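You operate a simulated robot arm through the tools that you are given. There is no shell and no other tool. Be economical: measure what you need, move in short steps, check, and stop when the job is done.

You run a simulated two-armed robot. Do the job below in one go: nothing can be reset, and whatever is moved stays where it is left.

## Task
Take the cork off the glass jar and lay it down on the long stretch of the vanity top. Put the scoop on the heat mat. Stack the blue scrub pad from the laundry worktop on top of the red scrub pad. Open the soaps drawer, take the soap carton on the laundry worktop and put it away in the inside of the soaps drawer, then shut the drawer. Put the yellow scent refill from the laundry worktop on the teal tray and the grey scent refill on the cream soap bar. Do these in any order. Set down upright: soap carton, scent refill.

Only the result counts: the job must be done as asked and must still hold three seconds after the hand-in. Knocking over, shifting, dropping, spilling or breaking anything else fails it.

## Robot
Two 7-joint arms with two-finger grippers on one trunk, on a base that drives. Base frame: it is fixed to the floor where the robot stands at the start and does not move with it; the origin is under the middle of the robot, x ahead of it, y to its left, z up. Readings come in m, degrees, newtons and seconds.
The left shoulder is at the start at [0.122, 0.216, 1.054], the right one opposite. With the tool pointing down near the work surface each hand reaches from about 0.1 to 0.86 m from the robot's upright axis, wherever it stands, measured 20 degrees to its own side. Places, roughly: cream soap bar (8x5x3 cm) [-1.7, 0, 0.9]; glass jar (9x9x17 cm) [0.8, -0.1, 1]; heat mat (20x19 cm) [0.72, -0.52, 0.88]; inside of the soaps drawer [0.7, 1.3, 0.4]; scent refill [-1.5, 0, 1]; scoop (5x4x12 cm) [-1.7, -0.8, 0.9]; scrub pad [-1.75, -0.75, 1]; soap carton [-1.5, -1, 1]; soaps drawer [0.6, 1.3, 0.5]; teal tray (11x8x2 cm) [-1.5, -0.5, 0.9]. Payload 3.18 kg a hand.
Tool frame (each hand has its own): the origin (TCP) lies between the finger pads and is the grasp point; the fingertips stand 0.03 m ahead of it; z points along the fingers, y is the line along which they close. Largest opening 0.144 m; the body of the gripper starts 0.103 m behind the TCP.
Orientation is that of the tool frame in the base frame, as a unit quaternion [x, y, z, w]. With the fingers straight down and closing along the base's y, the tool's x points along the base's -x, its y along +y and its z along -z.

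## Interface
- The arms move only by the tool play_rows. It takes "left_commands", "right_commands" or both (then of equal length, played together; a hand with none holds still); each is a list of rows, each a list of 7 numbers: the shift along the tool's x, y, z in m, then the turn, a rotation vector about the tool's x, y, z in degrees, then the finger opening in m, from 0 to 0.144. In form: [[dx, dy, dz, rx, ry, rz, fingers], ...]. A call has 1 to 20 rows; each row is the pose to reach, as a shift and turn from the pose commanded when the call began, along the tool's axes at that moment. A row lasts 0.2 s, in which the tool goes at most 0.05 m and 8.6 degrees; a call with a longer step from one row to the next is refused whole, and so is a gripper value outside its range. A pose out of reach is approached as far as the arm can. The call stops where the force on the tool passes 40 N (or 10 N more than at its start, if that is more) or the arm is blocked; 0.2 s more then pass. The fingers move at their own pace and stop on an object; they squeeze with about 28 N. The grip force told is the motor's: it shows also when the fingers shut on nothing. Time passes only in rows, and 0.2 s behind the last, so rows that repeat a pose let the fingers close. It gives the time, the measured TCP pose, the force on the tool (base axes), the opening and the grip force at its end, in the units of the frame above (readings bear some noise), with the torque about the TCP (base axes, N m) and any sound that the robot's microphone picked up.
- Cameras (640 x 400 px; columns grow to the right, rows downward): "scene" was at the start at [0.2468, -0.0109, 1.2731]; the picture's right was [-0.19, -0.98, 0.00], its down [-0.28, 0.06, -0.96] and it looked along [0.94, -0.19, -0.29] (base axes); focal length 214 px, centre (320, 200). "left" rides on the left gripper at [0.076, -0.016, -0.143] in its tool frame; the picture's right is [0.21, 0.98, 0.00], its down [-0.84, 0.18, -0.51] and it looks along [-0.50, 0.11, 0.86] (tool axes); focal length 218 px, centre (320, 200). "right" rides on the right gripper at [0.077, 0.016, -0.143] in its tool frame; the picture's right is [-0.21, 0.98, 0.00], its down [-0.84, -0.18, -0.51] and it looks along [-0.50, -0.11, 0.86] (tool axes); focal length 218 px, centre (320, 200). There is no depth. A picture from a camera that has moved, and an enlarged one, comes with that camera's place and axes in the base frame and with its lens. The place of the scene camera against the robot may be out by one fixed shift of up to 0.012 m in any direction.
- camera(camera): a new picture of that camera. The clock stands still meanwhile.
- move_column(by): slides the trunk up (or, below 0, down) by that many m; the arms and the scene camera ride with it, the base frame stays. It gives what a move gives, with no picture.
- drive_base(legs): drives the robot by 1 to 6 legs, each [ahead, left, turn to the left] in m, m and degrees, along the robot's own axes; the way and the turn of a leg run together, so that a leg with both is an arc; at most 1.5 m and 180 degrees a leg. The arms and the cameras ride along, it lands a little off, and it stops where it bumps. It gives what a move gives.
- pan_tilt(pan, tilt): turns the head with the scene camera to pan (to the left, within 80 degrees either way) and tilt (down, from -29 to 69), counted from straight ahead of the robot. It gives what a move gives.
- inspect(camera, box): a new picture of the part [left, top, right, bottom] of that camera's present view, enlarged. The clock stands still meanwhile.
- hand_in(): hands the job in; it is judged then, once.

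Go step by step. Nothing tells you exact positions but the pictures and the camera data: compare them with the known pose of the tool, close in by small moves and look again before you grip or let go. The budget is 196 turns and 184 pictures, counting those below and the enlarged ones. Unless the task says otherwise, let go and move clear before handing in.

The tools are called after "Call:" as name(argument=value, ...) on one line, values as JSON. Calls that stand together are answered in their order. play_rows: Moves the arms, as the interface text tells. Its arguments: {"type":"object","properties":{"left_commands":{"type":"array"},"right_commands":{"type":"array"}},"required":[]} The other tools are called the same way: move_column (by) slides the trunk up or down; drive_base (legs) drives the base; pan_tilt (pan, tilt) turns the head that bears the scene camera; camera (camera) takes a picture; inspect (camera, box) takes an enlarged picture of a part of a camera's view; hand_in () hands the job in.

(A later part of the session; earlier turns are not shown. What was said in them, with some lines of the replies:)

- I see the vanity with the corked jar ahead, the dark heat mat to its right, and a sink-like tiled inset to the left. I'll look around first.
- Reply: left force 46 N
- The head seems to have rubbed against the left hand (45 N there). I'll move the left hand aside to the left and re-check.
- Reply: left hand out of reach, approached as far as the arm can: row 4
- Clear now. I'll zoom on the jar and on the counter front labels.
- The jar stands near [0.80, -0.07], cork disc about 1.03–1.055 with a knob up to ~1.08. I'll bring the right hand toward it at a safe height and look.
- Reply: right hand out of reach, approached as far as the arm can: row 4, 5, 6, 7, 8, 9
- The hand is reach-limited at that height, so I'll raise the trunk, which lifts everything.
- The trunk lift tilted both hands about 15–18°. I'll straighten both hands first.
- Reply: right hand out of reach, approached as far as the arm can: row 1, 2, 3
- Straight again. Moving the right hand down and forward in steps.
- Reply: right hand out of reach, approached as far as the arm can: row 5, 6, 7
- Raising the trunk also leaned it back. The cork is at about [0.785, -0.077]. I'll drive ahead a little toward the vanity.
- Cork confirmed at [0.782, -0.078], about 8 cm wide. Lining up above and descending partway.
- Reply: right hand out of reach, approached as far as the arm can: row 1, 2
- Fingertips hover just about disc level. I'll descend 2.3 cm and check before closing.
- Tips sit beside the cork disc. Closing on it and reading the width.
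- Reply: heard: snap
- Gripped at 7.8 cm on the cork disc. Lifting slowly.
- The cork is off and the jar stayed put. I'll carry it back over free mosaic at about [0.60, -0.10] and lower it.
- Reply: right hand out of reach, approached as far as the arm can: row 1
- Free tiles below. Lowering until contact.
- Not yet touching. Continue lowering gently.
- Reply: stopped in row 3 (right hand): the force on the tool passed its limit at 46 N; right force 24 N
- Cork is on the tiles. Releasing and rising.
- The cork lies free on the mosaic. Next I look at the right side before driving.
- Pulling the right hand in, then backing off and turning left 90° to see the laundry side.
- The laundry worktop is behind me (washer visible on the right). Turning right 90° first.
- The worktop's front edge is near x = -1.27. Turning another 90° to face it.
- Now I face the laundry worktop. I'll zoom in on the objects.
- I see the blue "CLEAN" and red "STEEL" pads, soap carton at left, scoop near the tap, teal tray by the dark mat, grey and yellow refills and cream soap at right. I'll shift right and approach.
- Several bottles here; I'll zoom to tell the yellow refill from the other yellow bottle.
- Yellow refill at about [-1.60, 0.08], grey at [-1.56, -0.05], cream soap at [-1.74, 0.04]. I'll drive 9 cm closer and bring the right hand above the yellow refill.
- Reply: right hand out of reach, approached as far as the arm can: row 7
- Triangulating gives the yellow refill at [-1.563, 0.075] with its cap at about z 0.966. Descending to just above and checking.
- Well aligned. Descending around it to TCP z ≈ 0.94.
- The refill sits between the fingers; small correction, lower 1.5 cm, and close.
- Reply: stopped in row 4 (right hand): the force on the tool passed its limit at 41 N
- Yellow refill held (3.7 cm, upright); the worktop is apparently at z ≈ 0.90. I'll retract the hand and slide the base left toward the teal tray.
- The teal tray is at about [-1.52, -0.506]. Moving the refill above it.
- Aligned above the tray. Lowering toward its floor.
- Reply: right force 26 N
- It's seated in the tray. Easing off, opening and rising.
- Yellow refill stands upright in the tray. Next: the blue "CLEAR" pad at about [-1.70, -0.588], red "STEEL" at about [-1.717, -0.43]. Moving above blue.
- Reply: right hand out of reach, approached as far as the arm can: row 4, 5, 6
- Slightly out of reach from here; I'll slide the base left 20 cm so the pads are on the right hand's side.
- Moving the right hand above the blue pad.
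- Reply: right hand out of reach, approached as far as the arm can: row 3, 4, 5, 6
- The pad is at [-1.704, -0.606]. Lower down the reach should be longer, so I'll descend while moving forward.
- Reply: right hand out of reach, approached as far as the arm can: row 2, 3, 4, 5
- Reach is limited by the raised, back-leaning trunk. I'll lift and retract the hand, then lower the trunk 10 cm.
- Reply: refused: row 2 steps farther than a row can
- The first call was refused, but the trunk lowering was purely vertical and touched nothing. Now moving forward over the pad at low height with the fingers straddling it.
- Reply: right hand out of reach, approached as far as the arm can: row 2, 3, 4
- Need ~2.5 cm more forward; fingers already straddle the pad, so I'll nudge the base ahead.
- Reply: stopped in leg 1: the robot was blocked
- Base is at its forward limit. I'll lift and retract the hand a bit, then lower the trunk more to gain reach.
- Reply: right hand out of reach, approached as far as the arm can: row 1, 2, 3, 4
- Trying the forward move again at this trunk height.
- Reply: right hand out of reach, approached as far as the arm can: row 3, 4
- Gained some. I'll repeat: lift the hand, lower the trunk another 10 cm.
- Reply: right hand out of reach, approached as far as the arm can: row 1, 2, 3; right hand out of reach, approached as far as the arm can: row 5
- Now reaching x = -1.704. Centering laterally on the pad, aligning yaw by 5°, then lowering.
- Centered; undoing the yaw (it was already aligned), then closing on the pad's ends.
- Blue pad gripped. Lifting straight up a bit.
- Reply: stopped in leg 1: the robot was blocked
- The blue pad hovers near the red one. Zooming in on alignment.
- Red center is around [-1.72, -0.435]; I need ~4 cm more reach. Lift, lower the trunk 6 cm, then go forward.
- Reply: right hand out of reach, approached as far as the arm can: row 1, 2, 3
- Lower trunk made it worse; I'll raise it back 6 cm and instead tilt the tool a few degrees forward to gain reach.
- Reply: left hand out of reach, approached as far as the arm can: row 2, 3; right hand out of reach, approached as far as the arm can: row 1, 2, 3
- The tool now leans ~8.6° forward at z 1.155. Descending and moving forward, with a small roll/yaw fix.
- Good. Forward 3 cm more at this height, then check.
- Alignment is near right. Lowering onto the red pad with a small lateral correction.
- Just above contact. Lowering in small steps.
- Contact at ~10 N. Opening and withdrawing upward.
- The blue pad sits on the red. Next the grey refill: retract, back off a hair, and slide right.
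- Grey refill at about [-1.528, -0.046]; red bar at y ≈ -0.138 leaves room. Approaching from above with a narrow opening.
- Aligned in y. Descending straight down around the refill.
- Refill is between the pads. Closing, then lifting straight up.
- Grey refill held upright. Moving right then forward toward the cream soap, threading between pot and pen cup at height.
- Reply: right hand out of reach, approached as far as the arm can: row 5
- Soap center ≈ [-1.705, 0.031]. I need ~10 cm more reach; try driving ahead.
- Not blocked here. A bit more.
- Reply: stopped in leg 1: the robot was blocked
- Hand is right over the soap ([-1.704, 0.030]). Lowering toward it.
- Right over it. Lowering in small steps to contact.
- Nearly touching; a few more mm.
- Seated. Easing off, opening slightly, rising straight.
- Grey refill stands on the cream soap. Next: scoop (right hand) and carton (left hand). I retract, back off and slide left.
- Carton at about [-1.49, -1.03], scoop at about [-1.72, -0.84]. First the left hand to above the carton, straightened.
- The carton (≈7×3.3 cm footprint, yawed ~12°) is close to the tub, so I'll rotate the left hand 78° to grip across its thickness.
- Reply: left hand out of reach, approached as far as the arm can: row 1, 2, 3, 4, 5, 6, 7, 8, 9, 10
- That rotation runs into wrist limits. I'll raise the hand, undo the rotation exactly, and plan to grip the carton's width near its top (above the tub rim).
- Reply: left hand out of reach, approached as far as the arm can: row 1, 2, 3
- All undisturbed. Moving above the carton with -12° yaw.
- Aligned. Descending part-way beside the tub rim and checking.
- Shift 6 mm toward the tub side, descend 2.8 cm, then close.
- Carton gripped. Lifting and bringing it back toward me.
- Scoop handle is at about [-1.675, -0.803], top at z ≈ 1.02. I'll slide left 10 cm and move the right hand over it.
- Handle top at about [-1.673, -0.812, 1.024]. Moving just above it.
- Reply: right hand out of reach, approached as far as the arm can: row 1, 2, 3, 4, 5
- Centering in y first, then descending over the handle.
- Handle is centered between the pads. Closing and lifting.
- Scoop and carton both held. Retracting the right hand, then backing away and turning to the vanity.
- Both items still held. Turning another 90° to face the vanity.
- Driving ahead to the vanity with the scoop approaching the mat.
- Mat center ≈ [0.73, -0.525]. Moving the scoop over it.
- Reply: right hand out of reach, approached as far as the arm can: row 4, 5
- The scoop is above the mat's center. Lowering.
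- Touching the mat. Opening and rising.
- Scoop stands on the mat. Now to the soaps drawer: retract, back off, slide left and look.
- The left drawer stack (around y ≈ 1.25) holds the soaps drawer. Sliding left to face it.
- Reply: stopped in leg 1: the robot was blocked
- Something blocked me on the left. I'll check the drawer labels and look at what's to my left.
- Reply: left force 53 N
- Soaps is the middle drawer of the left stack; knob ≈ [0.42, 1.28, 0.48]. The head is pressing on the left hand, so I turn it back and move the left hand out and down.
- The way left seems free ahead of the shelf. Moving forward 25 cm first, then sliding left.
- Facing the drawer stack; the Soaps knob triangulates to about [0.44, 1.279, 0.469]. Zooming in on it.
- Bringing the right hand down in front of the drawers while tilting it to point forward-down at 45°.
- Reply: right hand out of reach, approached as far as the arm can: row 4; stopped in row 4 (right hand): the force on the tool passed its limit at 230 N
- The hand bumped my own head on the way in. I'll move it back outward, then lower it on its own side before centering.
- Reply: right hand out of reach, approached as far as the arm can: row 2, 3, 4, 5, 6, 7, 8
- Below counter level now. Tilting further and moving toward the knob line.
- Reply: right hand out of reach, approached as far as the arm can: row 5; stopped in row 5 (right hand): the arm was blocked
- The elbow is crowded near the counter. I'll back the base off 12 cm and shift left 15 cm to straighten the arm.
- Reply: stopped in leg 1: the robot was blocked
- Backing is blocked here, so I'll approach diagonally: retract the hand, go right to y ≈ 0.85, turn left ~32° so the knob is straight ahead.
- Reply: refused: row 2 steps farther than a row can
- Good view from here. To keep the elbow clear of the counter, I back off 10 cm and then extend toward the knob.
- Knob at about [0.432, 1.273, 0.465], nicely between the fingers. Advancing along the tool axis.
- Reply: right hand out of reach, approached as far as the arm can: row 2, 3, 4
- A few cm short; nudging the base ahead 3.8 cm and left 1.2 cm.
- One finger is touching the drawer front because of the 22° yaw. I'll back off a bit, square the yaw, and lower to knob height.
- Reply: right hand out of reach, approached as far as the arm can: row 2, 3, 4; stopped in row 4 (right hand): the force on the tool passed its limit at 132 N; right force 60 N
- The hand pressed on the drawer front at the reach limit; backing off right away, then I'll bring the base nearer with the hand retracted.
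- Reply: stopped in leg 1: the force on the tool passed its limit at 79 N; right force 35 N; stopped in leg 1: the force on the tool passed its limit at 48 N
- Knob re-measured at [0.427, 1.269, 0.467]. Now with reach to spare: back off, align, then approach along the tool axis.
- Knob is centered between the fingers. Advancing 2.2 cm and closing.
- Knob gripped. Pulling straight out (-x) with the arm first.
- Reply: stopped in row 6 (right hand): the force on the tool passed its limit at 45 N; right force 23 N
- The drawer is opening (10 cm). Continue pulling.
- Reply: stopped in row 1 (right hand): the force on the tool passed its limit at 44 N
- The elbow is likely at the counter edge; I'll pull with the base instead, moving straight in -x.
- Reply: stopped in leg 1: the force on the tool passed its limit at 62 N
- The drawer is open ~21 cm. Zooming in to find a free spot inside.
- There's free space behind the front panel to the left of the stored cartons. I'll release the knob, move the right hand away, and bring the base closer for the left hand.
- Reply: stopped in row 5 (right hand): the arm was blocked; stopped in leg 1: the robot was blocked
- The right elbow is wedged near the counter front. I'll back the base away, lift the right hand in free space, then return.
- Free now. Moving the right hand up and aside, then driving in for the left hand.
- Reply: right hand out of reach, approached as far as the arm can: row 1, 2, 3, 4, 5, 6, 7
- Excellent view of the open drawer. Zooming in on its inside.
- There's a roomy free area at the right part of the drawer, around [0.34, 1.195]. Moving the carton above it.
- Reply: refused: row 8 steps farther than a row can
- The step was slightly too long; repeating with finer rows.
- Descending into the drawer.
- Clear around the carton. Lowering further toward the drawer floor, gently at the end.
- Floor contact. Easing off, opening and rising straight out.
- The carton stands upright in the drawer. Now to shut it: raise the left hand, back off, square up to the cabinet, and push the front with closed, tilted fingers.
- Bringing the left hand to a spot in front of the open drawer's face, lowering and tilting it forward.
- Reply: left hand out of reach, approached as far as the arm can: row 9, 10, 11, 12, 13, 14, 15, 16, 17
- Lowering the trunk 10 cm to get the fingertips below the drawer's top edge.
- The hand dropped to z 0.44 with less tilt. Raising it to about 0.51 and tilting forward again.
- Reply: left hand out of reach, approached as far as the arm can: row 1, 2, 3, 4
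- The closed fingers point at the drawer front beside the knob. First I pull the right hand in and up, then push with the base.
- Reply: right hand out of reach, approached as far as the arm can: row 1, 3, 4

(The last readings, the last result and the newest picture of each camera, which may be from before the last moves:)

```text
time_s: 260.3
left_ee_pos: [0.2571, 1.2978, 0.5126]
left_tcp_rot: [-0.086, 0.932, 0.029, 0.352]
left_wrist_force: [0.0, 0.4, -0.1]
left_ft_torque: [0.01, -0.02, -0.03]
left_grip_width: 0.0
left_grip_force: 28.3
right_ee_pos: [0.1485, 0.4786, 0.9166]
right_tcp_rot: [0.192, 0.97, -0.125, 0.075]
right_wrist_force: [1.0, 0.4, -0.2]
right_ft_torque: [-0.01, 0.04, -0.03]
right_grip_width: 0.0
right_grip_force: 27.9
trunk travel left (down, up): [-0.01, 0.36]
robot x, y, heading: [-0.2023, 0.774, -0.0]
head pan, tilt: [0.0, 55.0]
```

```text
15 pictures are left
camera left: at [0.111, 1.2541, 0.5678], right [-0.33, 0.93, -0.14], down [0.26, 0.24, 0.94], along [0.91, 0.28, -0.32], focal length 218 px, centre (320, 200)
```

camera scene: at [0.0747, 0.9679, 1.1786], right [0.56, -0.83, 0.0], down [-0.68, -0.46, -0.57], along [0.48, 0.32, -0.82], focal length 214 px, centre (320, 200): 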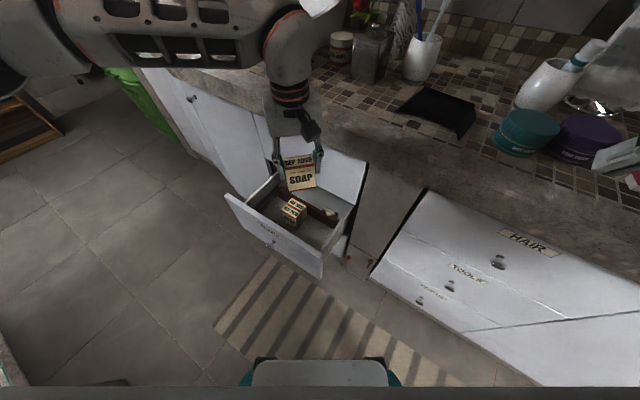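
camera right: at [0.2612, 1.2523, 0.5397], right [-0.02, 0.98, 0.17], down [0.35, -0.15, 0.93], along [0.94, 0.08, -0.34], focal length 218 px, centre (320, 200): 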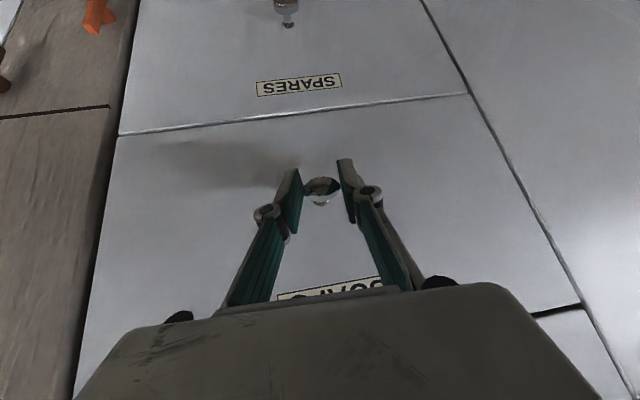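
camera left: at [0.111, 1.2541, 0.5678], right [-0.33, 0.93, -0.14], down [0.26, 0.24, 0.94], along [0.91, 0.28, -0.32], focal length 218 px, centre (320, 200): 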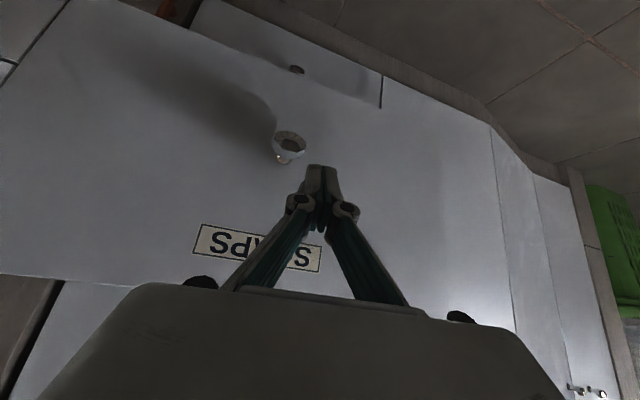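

Fingertips are at the drawer front, just beside the knob. Pushing straight ahead until it stops.

Call:
drive_base(legs=[[0.2, 0, 0]])

Call:
camera(camera="left")

Call:
pan_tilt(pan=40, tilt=45)

Call:
camera(camera="scene")

```text
time_s: 261.8
left_ee_pos: [0.4269, 1.2969, 0.5093]
left_tcp_rot: [-0.091, 0.934, 0.029, 0.343]
left_wrist_force: [-3.0, -0.9, 1.2]
left_ft_torque: [-0.02, 0.02, -0.04]
left_grip_width: 0.0
left_grip_force: 28.6
right_ee_pos: [0.3222, 0.4791, 0.9178]
right_tcp_rot: [0.191, 0.97, -0.127, 0.076]
right_wrist_force: [-0.1, 0.4, -0.6]
right_ft_torque: [0.02, 0.0, 0.03]
right_grip_width: 0.0
right_grip_force: 28.1
trunk travel left (down, up): [-0.01, 0.36]
robot x, y, heading: [-0.0288, 0.7751, 0.3]
head pan, tilt: [0.0, 55.0]
stopped in leg 1: the force on the tool passed its limit at 112 N (the readings are from after the stop); the commanded pose is now the measured one
```

```text
14 pictures are left
camera left: at [0.2805, 1.2531, 0.5678], right [-0.34, 0.93, -0.14], down [0.27, 0.24, 0.93], along [0.9, 0.28, -0.33], focal length 218 px, centre (320, 200)
```

left: 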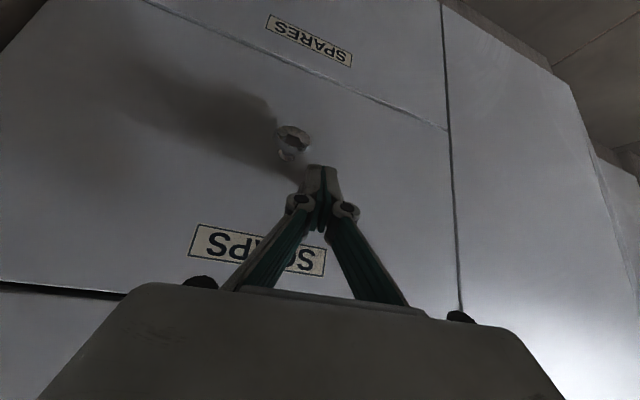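

```text
time_s: 262.9
left_ee_pos: [0.4252, 1.297, 0.5091]
left_tcp_rot: [-0.091, 0.934, 0.029, 0.344]
left_wrist_force: [-4.5, -0.1, 0.6]
left_ft_torque: [-0.01, 0.05, -0.06]
left_grip_width: 0.0
left_grip_force: 28.1
right_ee_pos: [0.3211, 0.4776, 0.9172]
right_tcp_rot: [0.192, 0.97, -0.126, 0.075]
right_wrist_force: [0.8, 0.3, 0.2]
right_ft_torque: [0.03, 0.01, 0.0]
right_grip_width: 0.0001
right_grip_force: 28.1
trunk travel left (down, up): [-0.01, 0.36]
robot x, y, heading: [-0.0304, 0.7774, 0.1]
head pan, tilt: [40.0, 45.0]
```

```text
13 pictures are left
camera scene: at [0.317, 0.8357, 1.0618], right [0.64, -0.77, 0.0], down [-0.54, -0.45, -0.71], along [0.54, 0.45, -0.71], focal length 214 px, centre (320, 200)
```

scene: 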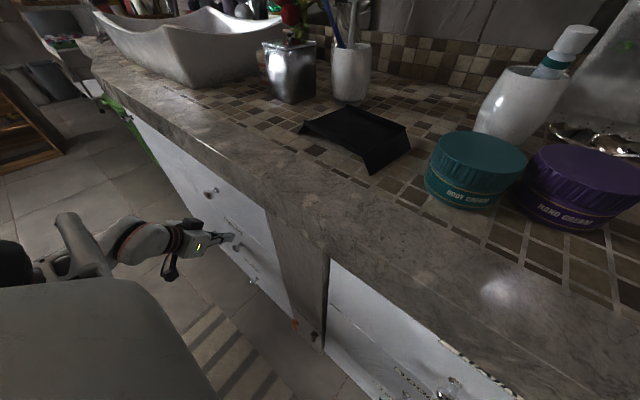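

The drawer looks shut and flush. Backing off and verifying.

Call:
drive_base(legs=[[-0.3, 0, 0]])

Call:
camera(camera="left")

Call:
camera(camera="scene")

```text
time_s: 264.9
left_ee_pos: [0.1246, 1.299, 0.5084]
left_tcp_rot: [-0.091, 0.934, 0.029, 0.345]
left_wrist_force: [0.4, 0.0, -0.1]
left_ft_torque: [0.01, 0.0, 0.02]
left_grip_width: 0.0
left_grip_force: 27.7
right_ee_pos: [0.0243, 0.4798, 0.9186]
right_tcp_rot: [0.191, 0.971, -0.126, 0.076]
right_wrist_force: [0.2, 0.3, 0.0]
right_ft_torque: [-0.01, 0.0, 0.0]
right_grip_width: 0.0
right_grip_force: 27.8
trunk travel left (down, up): [-0.01, 0.36]
robot x, y, heading: [-0.3261, 0.7772, -0.2]
head pan, tilt: [40.0, 45.0]
```

```text
12 pictures are left
camera left: at [-0.019, 1.2534, 0.5678], right [-0.34, 0.93, -0.14], down [0.27, 0.24, 0.93], along [0.9, 0.28, -0.33], focal length 218 px, centre (320, 200)
```

left: 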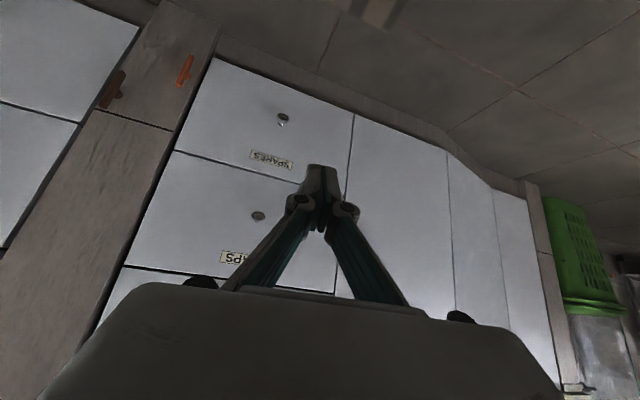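

```text
11 pictures are left
camera scene: at [0.018, 0.8362, 1.0619], right [0.64, -0.76, 0.0], down [-0.54, -0.46, -0.71], along [0.54, 0.46, -0.71], focal length 214 px, centre (320, 200)
```

scene: 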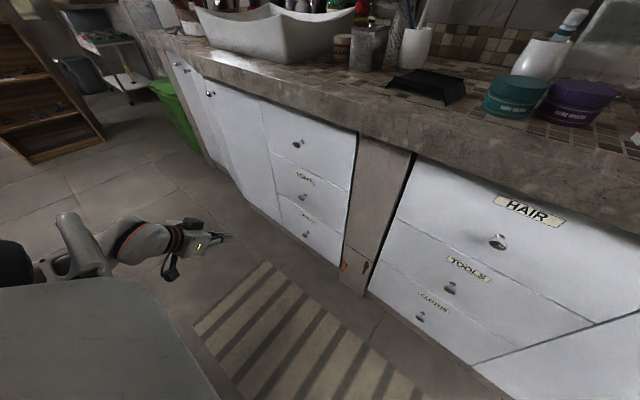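

The Soaps drawer is flush with its neighbours, the carton is inside it, the hands are clear, and every other part of the job was checked as it was set down. Handing in.

Call:
hand_in()

```text
The job is handed in.
```

I finished every part of the job and handed it in:

- **Cork:** it is off the jar and lying on the mosaic of the vanity top. I took this front counter to be the "long stretch".
- **Scoop:** it stands on the heat mat.
- **Scrub pads:** the blue pad sits on the red one.
- **Scent refills:** the yellow one stands upright on the teal tray. The grey one stands upright on the cream soap bar, which shifted by about 3 mm when I set the refill down.
- **Soap carton:** I saw it standing upright in the soaps drawer before I pushed the drawer shut. I did not reopen the drawer to check it afterwards.
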